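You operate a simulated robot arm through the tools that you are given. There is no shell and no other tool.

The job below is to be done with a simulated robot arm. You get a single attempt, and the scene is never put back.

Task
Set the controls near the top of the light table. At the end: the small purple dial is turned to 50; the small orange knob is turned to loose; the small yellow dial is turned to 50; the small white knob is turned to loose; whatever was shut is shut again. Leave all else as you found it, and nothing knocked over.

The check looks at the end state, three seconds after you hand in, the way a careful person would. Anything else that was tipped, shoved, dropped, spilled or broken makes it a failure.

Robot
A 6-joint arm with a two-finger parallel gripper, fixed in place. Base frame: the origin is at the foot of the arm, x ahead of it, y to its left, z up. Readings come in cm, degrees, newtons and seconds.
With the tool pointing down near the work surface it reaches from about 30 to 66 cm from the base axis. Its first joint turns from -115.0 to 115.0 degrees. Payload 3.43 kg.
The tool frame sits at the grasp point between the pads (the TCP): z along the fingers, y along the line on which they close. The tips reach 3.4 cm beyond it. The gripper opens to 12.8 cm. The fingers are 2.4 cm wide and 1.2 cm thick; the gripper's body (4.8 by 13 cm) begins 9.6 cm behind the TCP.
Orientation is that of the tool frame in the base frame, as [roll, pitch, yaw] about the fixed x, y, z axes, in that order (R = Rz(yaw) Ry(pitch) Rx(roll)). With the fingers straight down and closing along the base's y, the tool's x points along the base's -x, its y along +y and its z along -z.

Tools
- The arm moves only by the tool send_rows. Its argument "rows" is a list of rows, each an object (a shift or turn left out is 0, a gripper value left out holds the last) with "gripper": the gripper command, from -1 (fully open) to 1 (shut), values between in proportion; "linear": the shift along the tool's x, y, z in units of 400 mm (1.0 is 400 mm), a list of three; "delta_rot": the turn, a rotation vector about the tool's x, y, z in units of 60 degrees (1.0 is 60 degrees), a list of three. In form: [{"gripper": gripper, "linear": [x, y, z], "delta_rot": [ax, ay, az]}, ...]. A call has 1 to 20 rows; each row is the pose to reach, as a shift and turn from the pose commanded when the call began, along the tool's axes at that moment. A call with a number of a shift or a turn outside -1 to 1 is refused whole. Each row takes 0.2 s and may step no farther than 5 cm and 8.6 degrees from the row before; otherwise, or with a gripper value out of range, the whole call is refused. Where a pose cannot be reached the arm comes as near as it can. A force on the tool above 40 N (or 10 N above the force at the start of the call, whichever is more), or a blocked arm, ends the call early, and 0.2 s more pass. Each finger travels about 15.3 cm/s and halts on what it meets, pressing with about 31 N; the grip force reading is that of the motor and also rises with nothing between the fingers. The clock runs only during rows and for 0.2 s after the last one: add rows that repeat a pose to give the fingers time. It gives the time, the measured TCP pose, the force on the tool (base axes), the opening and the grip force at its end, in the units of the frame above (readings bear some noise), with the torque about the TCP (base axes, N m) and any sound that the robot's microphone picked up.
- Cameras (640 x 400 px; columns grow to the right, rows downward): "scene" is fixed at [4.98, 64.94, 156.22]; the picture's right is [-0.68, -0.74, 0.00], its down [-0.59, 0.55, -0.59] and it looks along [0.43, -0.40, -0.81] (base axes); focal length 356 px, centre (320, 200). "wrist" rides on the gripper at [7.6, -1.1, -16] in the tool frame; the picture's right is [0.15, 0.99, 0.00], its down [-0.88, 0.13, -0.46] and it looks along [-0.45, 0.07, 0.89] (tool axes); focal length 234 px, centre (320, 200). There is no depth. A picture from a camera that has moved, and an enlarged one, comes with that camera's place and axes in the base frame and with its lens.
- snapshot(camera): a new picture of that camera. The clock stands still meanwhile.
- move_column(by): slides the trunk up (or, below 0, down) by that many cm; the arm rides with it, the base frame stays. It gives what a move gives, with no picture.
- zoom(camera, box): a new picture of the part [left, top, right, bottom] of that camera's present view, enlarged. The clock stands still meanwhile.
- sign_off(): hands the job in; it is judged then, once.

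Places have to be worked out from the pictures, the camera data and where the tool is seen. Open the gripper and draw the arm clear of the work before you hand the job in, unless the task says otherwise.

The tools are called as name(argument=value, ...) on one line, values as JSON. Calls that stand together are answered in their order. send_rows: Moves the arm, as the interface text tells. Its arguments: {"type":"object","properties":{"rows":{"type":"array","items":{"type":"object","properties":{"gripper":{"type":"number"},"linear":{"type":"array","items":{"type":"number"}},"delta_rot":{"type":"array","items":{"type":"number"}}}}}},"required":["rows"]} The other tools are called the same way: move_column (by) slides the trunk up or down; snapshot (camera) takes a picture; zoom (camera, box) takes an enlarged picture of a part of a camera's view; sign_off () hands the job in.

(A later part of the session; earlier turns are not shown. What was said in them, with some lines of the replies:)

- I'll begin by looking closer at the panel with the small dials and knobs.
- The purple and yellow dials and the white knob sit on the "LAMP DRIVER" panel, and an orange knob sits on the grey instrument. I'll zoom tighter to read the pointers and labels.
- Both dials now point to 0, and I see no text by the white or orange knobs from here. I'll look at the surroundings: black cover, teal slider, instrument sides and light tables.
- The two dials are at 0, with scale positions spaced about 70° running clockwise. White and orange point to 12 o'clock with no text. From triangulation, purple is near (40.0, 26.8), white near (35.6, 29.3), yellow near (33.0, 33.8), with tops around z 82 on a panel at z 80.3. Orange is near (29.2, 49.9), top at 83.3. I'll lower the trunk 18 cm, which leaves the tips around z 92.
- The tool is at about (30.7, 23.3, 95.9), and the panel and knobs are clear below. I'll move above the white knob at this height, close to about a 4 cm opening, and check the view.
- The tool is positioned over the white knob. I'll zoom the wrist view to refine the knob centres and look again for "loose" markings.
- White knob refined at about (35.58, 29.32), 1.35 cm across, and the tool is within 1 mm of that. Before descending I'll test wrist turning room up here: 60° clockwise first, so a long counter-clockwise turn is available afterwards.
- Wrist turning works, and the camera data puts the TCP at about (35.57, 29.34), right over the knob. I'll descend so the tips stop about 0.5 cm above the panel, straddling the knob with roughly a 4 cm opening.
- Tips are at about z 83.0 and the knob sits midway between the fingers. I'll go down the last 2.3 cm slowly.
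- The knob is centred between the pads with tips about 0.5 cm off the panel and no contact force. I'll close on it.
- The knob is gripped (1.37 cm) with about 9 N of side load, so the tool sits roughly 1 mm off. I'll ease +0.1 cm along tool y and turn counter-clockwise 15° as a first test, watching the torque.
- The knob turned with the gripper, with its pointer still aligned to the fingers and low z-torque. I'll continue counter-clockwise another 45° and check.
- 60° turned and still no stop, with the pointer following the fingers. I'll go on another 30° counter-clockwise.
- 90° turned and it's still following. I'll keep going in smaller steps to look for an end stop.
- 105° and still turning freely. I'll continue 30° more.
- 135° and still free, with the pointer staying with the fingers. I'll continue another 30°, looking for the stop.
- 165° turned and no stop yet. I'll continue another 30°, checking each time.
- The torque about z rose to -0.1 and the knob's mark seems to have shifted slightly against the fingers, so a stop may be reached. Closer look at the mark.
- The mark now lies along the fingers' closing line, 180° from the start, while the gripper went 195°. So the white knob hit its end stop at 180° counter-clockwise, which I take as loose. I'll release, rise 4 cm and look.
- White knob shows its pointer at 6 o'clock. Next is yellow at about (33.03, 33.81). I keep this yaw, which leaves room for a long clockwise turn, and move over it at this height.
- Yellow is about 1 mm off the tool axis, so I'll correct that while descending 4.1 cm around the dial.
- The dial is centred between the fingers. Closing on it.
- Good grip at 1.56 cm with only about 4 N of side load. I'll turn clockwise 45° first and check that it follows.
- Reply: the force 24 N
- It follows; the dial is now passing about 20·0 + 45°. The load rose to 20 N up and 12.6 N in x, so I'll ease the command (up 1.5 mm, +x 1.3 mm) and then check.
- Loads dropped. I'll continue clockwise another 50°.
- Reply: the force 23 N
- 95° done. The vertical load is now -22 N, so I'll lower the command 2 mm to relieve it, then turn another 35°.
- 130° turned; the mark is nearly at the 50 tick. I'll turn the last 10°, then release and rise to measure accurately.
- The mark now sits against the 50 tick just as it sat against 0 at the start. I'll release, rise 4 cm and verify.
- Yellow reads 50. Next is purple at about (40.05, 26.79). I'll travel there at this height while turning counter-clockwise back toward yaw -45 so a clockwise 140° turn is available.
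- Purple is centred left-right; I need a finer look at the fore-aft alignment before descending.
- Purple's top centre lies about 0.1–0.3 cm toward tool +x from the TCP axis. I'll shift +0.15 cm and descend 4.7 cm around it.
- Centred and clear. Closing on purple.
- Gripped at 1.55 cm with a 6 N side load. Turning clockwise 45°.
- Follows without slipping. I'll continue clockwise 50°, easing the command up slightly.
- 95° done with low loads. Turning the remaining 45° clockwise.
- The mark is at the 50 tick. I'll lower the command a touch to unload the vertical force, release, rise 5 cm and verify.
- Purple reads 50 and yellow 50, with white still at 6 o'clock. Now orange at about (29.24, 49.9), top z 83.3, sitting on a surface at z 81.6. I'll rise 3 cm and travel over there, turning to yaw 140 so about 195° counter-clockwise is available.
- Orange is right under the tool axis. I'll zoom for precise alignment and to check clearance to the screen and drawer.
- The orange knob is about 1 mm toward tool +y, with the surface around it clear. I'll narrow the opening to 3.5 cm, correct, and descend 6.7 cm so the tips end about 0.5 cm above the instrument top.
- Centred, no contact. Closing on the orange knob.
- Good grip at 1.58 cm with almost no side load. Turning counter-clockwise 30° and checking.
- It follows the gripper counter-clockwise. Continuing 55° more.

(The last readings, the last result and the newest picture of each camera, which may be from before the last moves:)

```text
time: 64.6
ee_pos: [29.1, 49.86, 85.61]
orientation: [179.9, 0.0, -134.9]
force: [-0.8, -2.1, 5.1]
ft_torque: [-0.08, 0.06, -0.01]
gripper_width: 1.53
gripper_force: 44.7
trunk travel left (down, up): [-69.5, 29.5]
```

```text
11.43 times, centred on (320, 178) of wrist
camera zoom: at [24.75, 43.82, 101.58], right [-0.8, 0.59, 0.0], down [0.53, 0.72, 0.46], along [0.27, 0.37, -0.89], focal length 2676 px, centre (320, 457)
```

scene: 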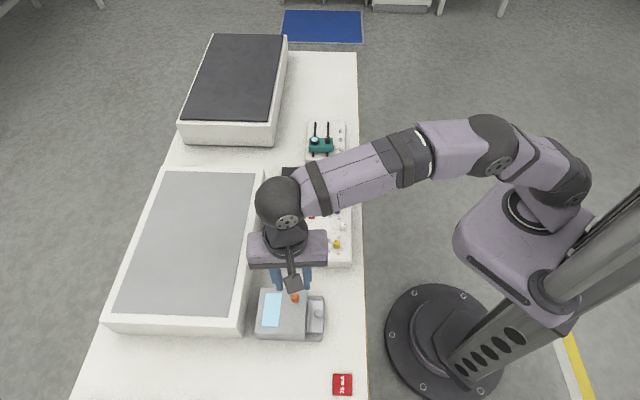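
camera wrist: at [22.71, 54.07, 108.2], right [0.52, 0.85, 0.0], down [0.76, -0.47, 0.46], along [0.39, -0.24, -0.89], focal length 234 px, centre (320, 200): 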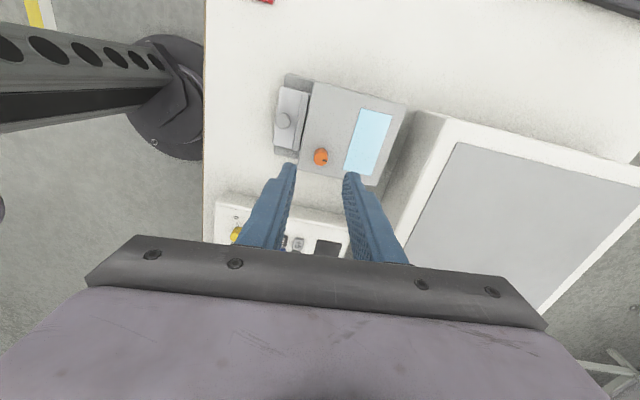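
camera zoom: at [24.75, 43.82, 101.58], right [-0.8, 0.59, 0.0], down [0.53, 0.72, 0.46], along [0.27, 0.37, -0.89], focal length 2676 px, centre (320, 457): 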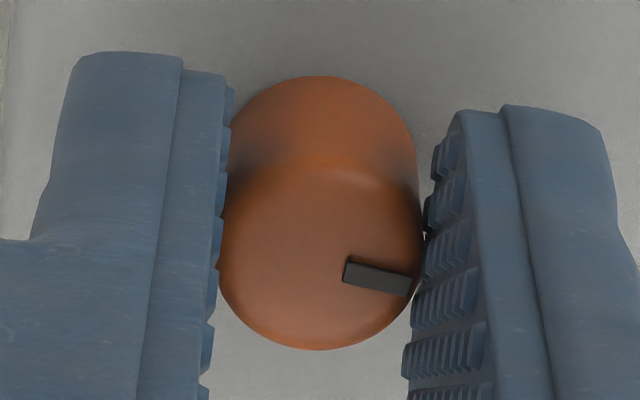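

85° done, no slip and low load. Another 55° counter-clockwise.

send_rows(rows=[{"gripper": 1.0, "delta_rot": [0, 0, -0.09]}, {"delta_rot": [0, 0, -0.18]}, {"delta_rot": [0, 0, -0.27]}, {"delta_rot": [0, 0, -0.36]}, {"delta_rot": [0, 0, -0.45]}, {"delta_rot": [0, 0, -0.54]}, {"delta_rot": [0, 0, -0.63]}, {"delta_rot": [0, 0, -0.72]}, {"delta_rot": [0, 0, -0.81]}, {"delta_rot": [0, 0, -0.9167]}, {"delta_rot": [0, 0, -0.9167]}])

zoom(camera="wrist", box=[300, 160, 340, 195])

```text
time: 67.0
ee_pos: [29.25, 49.82, 85.67]
orientation: [180.0, -0.1, -80.0]
force: [5.1, -5.9, 1.2]
ft_torque: [-1.12, -0.38, -0.01]
gripper_width: 1.57
gripper_force: 45.4
trunk travel left (down, up): [-69.5, 29.5]
```

```text
11.43 times, centred on (320, 178) of wrist
camera zoom: at [31.85, 42.7, 101.59], right [-0.95, -0.32, 0.0], down [-0.28, 0.84, 0.45], along [-0.15, 0.43, -0.89], focal length 2676 px, centre (320, 457)
```

zoom: 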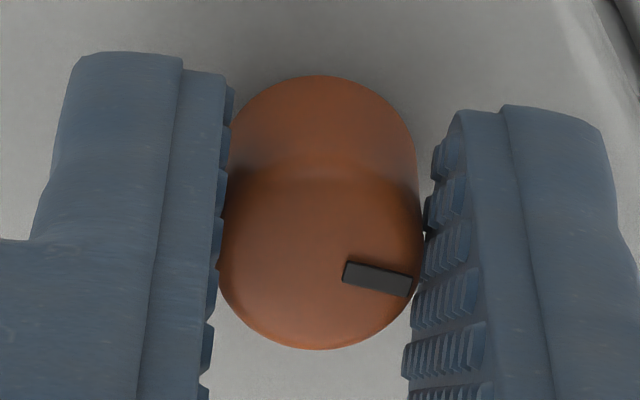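

140° done. I'll turn 50° more to reach 190°, expecting the stop at about 180°.

send_rows(rows=[{"gripper": 1.0, "delta_rot": [0, 0, -0.08]}, {"delta_rot": [0, 0, -0.16]}, {"delta_rot": [0, 0, -0.24]}, {"delta_rot": [0, 0, -0.32]}, {"delta_rot": [0, 0, -0.4]}, {"delta_rot": [0, 0, -0.48]}, {"delta_rot": [0, 0, -0.56]}, {"delta_rot": [0, 0, -0.64]}, {"delta_rot": [0, 0, -0.72]}, {"delta_rot": [0, 0, -0.8333]}, {"delta_rot": [0, 0, -0.8333]}])

zoom(camera="wrist", box=[300, 160, 340, 195])

```text
time: 69.4
ee_pos: [29.28, 49.93, 85.56]
orientation: [179.9, 0.0, -29.9]
force: [9.9, -1.5, -0.5]
ft_torque: [-0.49, -0.56, -0.13]
gripper_width: 1.55
gripper_force: 45.2
trunk travel left (down, up): [-69.5, 29.5]
```

```text
11.43 times, centred on (320, 178) of wrist
camera zoom: at [36.53, 47.27, 101.58], right [-0.36, -0.93, 0.0], down [-0.83, 0.32, 0.46], along [-0.42, 0.17, -0.89], focal length 2676 px, centre (320, 457)
```

zoom: 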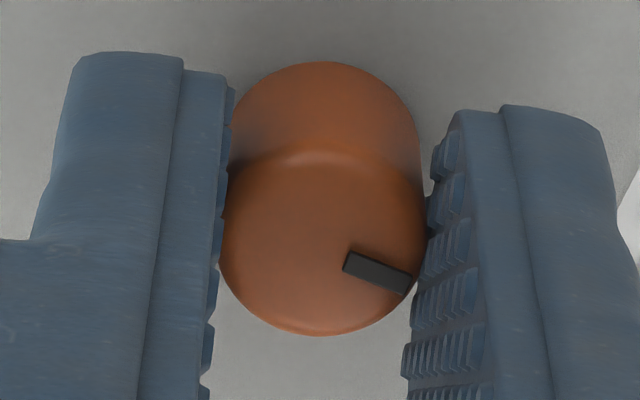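

The torque rose to -0.13 and the mark slipped about 10° against the pads, so orange is at its stop at 180°, same as white. I'll release, rise 6 cm and look.

send_rows(rows=[{"gripper": 0.7}, {"gripper": 0.45}, {"gripper": 0.45}, {"gripper": 0.45, "linear": [0, 0, -0.03]}, {"gripper": 0.45, "linear": [0, 0, -0.07]}, {"gripper": 0.45, "linear": [0, 0, -0.12]}, {"gripper": 0.45, "linear": [0, 0, -0.17]}, {"gripper": 0.45, "linear": [0, 0, -0.17]}])

snapshot(camera="wrist")

zoom(camera="scene", box=[250, 220, 350, 345])

```text
time: 71.2
ee_pos: [29.27, 50.01, 92.19]
orientation: [180.0, 0.0, -30.0]
force: [0.3, -0.3, -0.4]
ft_torque: [-0.01, -0.01, 0.01]
gripper_width: 3.55
gripper_force: 0.1
trunk travel left (down, up): [-69.5, 29.5]
```

```text
taken
camera wrist: at [36.53, 47.26, 108.3], right [-0.37, -0.93, 0.0], down [-0.83, 0.33, 0.46], along [-0.42, 0.17, -0.89], focal length 234 px, centre (320, 200)
```

wrist: 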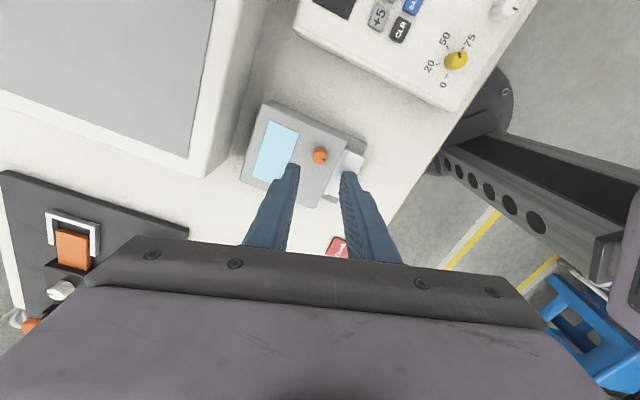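

```text
3.20 times, centred on (300, 282) of scene
camera zoom: at [4.98, 64.94, 156.22], right [-0.68, -0.74, 0.0], down [-0.59, 0.55, -0.59], along [0.43, -0.4, -0.81], focal length 1140 px, centre (384, -64)
```

zoom: 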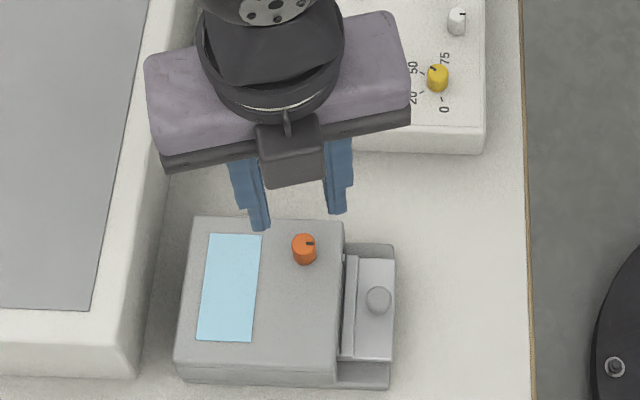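

Orange now points to 6 o'clock. The wrist view also shows a black fixture with orange and white parts far to the left; I'll look at it to be sure those aren't the intended knobs, and check orange closely.

zoom(camera="wrist", box=[0, 160, 200, 340])

zoom(camera="wrist", box=[300, 140, 340, 170])

zoom(camera="wrist", box=[230, 90, 380, 260])

```text
2.22 times, centred on (100, 250) of wrist
camera zoom: at [36.53, 47.26, 108.3], right [-0.37, -0.93, 0.0], down [-0.83, 0.33, 0.46], along [-0.42, 0.17, -0.89], focal length 520 px, centre (809, 89)
```

zoom: 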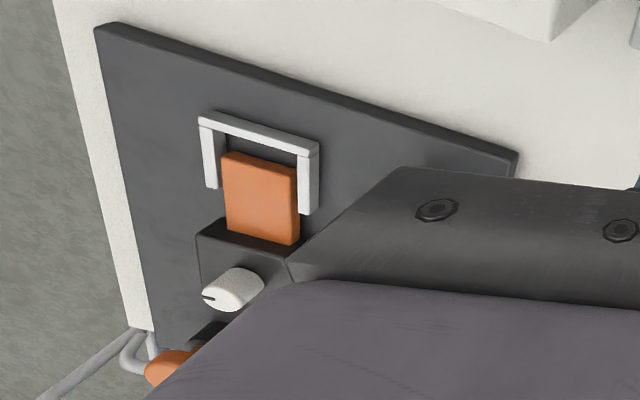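

```text
13.33 times, centred on (320, 155) of wrist
camera zoom: at [36.53, 47.26, 108.3], right [-0.37, -0.93, 0.0], down [-0.83, 0.33, 0.46], along [-0.42, 0.17, -0.89], focal length 3122 px, centre (320, 800)
```

zoom: 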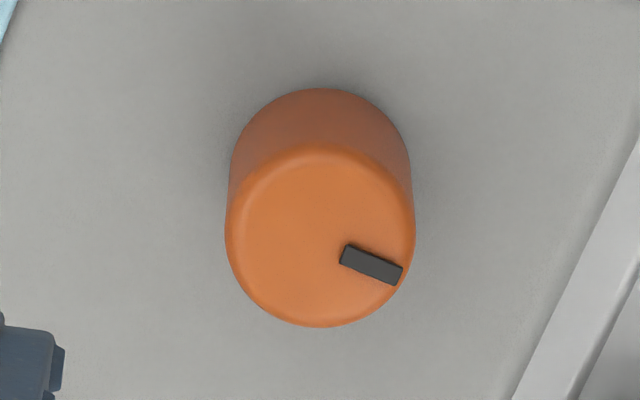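

```text
2.35 times, centred on (305, 175) of wrist
camera zoom: at [36.53, 47.26, 108.3], right [-0.37, -0.93, 0.0], down [-0.83, 0.33, 0.46], along [-0.42, 0.17, -0.89], focal length 551 px, centre (355, 259)
```

zoom: 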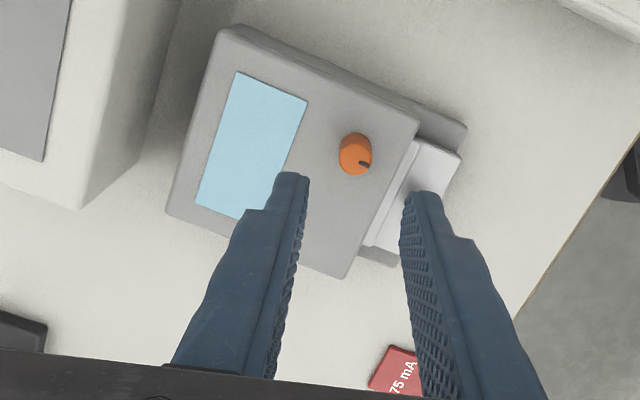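

The black fixture lies about 100 cm from the base, far out of reach, with no purple dial, so the four controls I set are the right ones. I'll raise the trunk to clear the work and then bring the arm back toward its start pose.

move_column(by=18)

zoom(camera="scene", box=[250, 220, 350, 345])

```text
time: 73.2
ee_pos: [29.17, 49.99, 110.36]
orientation: [180.0, -0.1, -30.0]
force: [-0.1, -0.3, 0.5]
ft_torque: [0.0, 0.01, -0.04]
gripper_width: 3.52
gripper_force: 0.0
trunk travel left (down, up): [-87.5, 11.5]
```

```text
3.20 times, centred on (300, 282) of scene
camera zoom: at [4.98, 64.94, 156.22], right [-0.68, -0.74, 0.0], down [-0.59, 0.55, -0.59], along [0.43, -0.4, -0.81], focal length 1140 px, centre (384, -64)
```

zoom: 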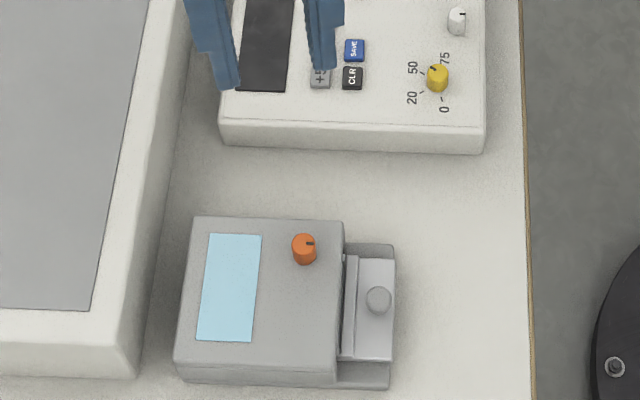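

All clear above the work. I'll swing the arm back toward the start position at this height, opening the gripper.

send_rows(rows=[{"gripper": 0.0, "linear": [0.028, 0.0433, 0], "delta_rot": [0, 0, 0.077]}, {"gripper": -0.5, "linear": [0.0559, 0.0865, 0], "delta_rot": [0, 0, 0.154]}, {"gripper": -1.0, "linear": [0.0839, 0.1298, 0], "delta_rot": [0, 0, 0.231]}, {"gripper": -1.0, "linear": [0.1119, 0.173, 0], "delta_rot": [0, 0, 0.308]}, {"gripper": -1.0, "linear": [0.1398, 0.2163, 0], "delta_rot": [0, 0, 0.385]}, {"gripper": -1.0, "linear": [0.1678, 0.2595, 0], "delta_rot": [0, 0, 0.462]}, {"gripper": -1.0, "linear": [0.1958, 0.3028, 0], "delta_rot": [0, 0, 0.538]}, {"gripper": -1.0, "linear": [0.2238, 0.346, 0], "delta_rot": [0, 0, 0.615]}, {"gripper": -1.0, "linear": [0.2517, 0.3893, 0], "delta_rot": [0, 0, 0.692]}, {"gripper": -1.0, "linear": [0.2797, 0.4325, 0], "delta_rot": [0, 0, 0.769]}, {"gripper": -1.0, "linear": [0.3077, 0.4758, 0], "delta_rot": [0, 0, 0.846]}, {"gripper": -1.0, "linear": [0.3356, 0.519, 0], "delta_rot": [0, 0, 0.923]}, {"gripper": -1.0, "linear": [0.3636, 0.5623, 0], "delta_rot": [0, 0, 1.0]}, {"gripper": -1.0, "linear": [0.3636, 0.5623, 0], "delta_rot": [0, 0, 1.0]}])

send_rows(rows=[{"gripper": -1.0, "delta_rot": [0, 0, 0.125], "linear": [0, 0, -0.02]}, {"delta_rot": [0, 0, 0.25], "linear": [0, 0, -0.04]}, {"delta_rot": [0, 0, 0.375], "linear": [0, 0, -0.06]}, {"delta_rot": [0, 0, 0.5], "linear": [0, 0, -0.08]}, {"delta_rot": [0, 0, 0.625], "linear": [0, 0, -0.085]}, {"delta_rot": [0, 0, 0.75], "linear": [0, 0, -0.085]}, {"delta_rot": [0, 0, 0.875], "linear": [0, 0, -0.085]}, {"delta_rot": [0, 0, 1.0], "linear": [0, 0, -0.085]}, {"delta_rot": [0, 0, 1.0], "linear": [0, 0, -0.085]}])

send_rows(rows=[{"gripper": -1.0, "delta_rot": [0, 0, 0.125]}, {"delta_rot": [0, 0, 0.25]}, {"delta_rot": [0, 0, 0.375]}, {"delta_rot": [0, 0, 0.5]}, {"delta_rot": [0, 0, 0.5]}])

snapshot(camera="scene")

snapshot(camera="wrist")

zoom(camera="scene", box=[310, 160, 370, 260])

zoom(camera="scene", box=[250, 280, 340, 345])

```text
time: 76.2
ee_pos: [30.73, 23.16, 110.4]
orientation: [180.0, 0.0, -89.9]
force: [-0.3, -0.5, 0.6]
ft_torque: [-0.06, 0.01, 0.0]
gripper_width: 12.81
gripper_force: 0.1
trunk travel left (down, up): [-87.5, 11.5]
```

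```text
time: 78.2
ee_pos: [30.72, 23.2, 113.72]
orientation: [179.9, 0.0, -150.1]
force: [-1.0, -0.1, -0.5]
ft_torque: [-0.02, -0.02, 0.02]
gripper_width: 12.81
gripper_force: 0.1
trunk travel left (down, up): [-87.5, 11.5]
```

```text
time: 79.4
ee_pos: [30.74, 23.17, 113.77]
orientation: [179.8, 0.0, 179.9]
force: [-0.3, 0.3, -0.5]
ft_torque: [-0.02, 0.05, 0.01]
gripper_width: 12.81
gripper_force: 0.1
trunk travel left (down, up): [-87.5, 11.5]
```

```text
taken
```

scene: 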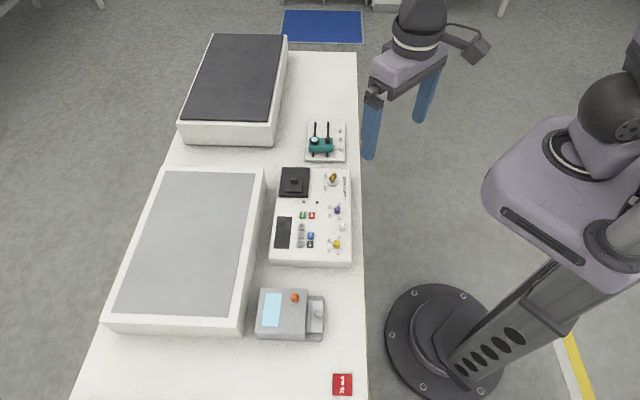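

```text
taken
camera wrist: at [23.25, 22.24, 129.76], right [-0.15, 0.99, 0.0], down [0.88, 0.13, 0.46], along [0.45, 0.07, -0.89], focal length 234 px, centre (320, 200)
```

wrist: 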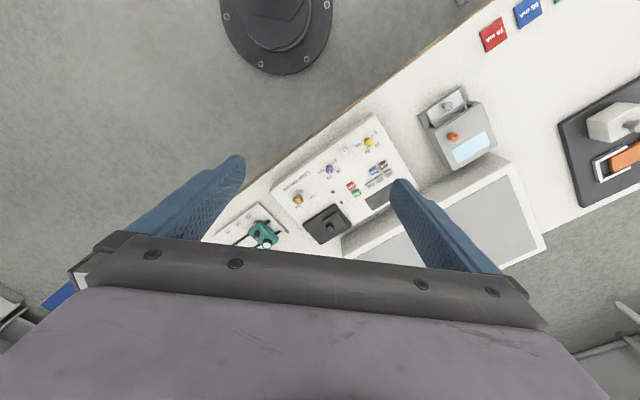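

```text
4.00 times, centred on (340, 210) of scene
camera zoom: at [4.98, 64.94, 156.22], right [-0.68, -0.74, 0.0], down [-0.59, 0.55, -0.59], along [0.43, -0.4, -0.81], focal length 1426 px, centre (240, 160)
```

zoom: 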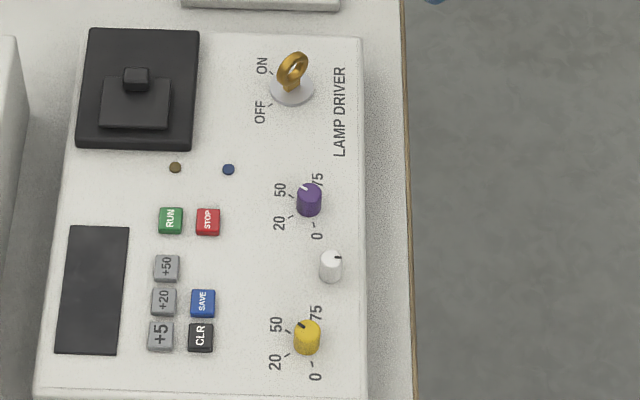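

```text
6.15 times, centred on (295, 312) of scene
camera zoom: at [4.98, 64.94, 156.22], right [-0.68, -0.74, 0.0], down [-0.59, 0.55, -0.59], along [0.43, -0.4, -0.81], focal length 2193 px, centre (474, -492)
```

zoom: 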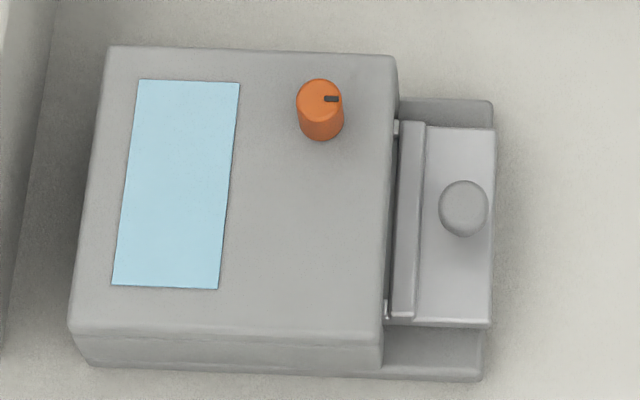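

The arm is back at its start pose and nothing else has shifted. One last close check on each pointer before I hand in.

zoom(camera="wrist", box=[312, 150, 356, 180])

zoom(camera="wrist", box=[335, 128, 391, 163])

zoom(camera="scene", box=[320, 195, 352, 220])

zoom(camera="scene", box=[320, 220, 352, 260])

```text
13.33 times, centred on (334, 165) of wrist
camera zoom: at [23.25, 22.24, 129.76], right [-0.15, 0.99, 0.0], down [0.88, 0.13, 0.46], along [0.45, 0.07, -0.89], focal length 3122 px, centre (133, 667)
```

zoom: 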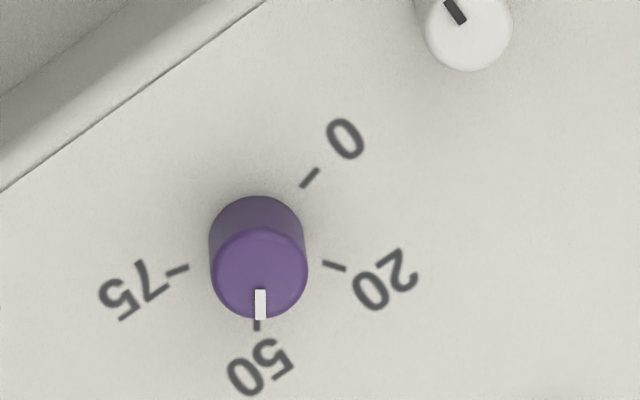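

```text
11.43 times, centred on (363, 146) of wrist
camera zoom: at [23.25, 22.24, 129.76], right [-0.15, 0.99, 0.0], down [0.88, 0.13, 0.46], along [0.45, 0.07, -0.89], focal length 2676 px, centre (-171, 823)
```

zoom: 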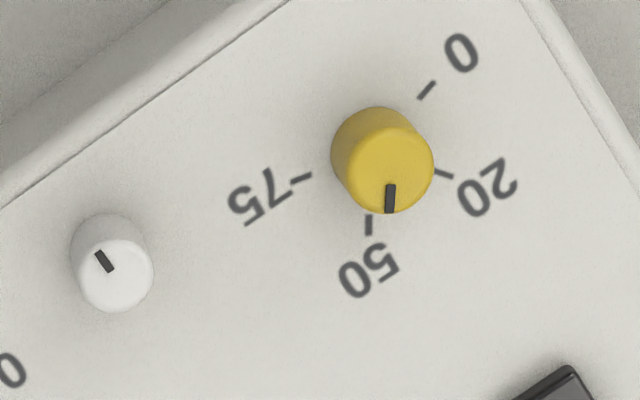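

```text
16.00 times, centred on (336, 208) of scene
camera zoom: at [4.98, 64.94, 156.22], right [-0.68, -0.74, 0.0], down [-0.59, 0.55, -0.59], along [0.43, -0.4, -0.81], focal length 5702 px, centre (64, 80)
```

zoom: 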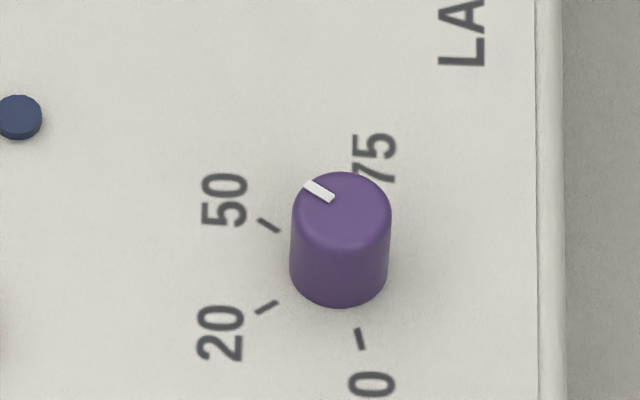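

```text
10.00 times, centred on (336, 240) of scene
camera zoom: at [4.98, 64.94, 156.22], right [-0.68, -0.74, 0.0], down [-0.59, 0.55, -0.59], along [0.43, -0.4, -0.81], focal length 3564 px, centre (160, -200)
```

zoom: 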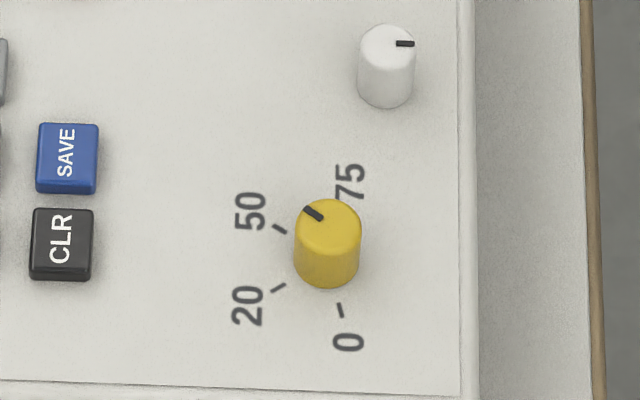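

Both dial marks run parallel to their 50 ticks, and white and orange sit at their counter-clockwise stops. Nothing was opened or disturbed, and the gripper is open and clear. Handing in.

sign_off()

```text
The job is handed in.
```

I set all four controls and handed the job in. No result of the check has come back.

- **Purple dial:** turned from 0 to 50. Its mark runs parallel to the 50 tick in the final pictures.
- **Yellow dial:** turned from 0 to 50, checked the same way.
- **White knob:** turned half a turn counter-clockwise to its end stop, which I took as loose.
- **Orange knob:** turned half a turn counter-clockwise to its end stop, also taken as loose.

**Uncertain:** neither knob has a label, so "loose" is my reading of the usual counter-clockwise convention. I did not test the clockwise direction. I used the orange knob on the grey instrument. The only other orange and white parts I saw are on a black fixture about 100 cm away, well out of reach.

I opened nothing, and the final pictures show nothing else moved. The gripper is open and the arm is back at its starting position.
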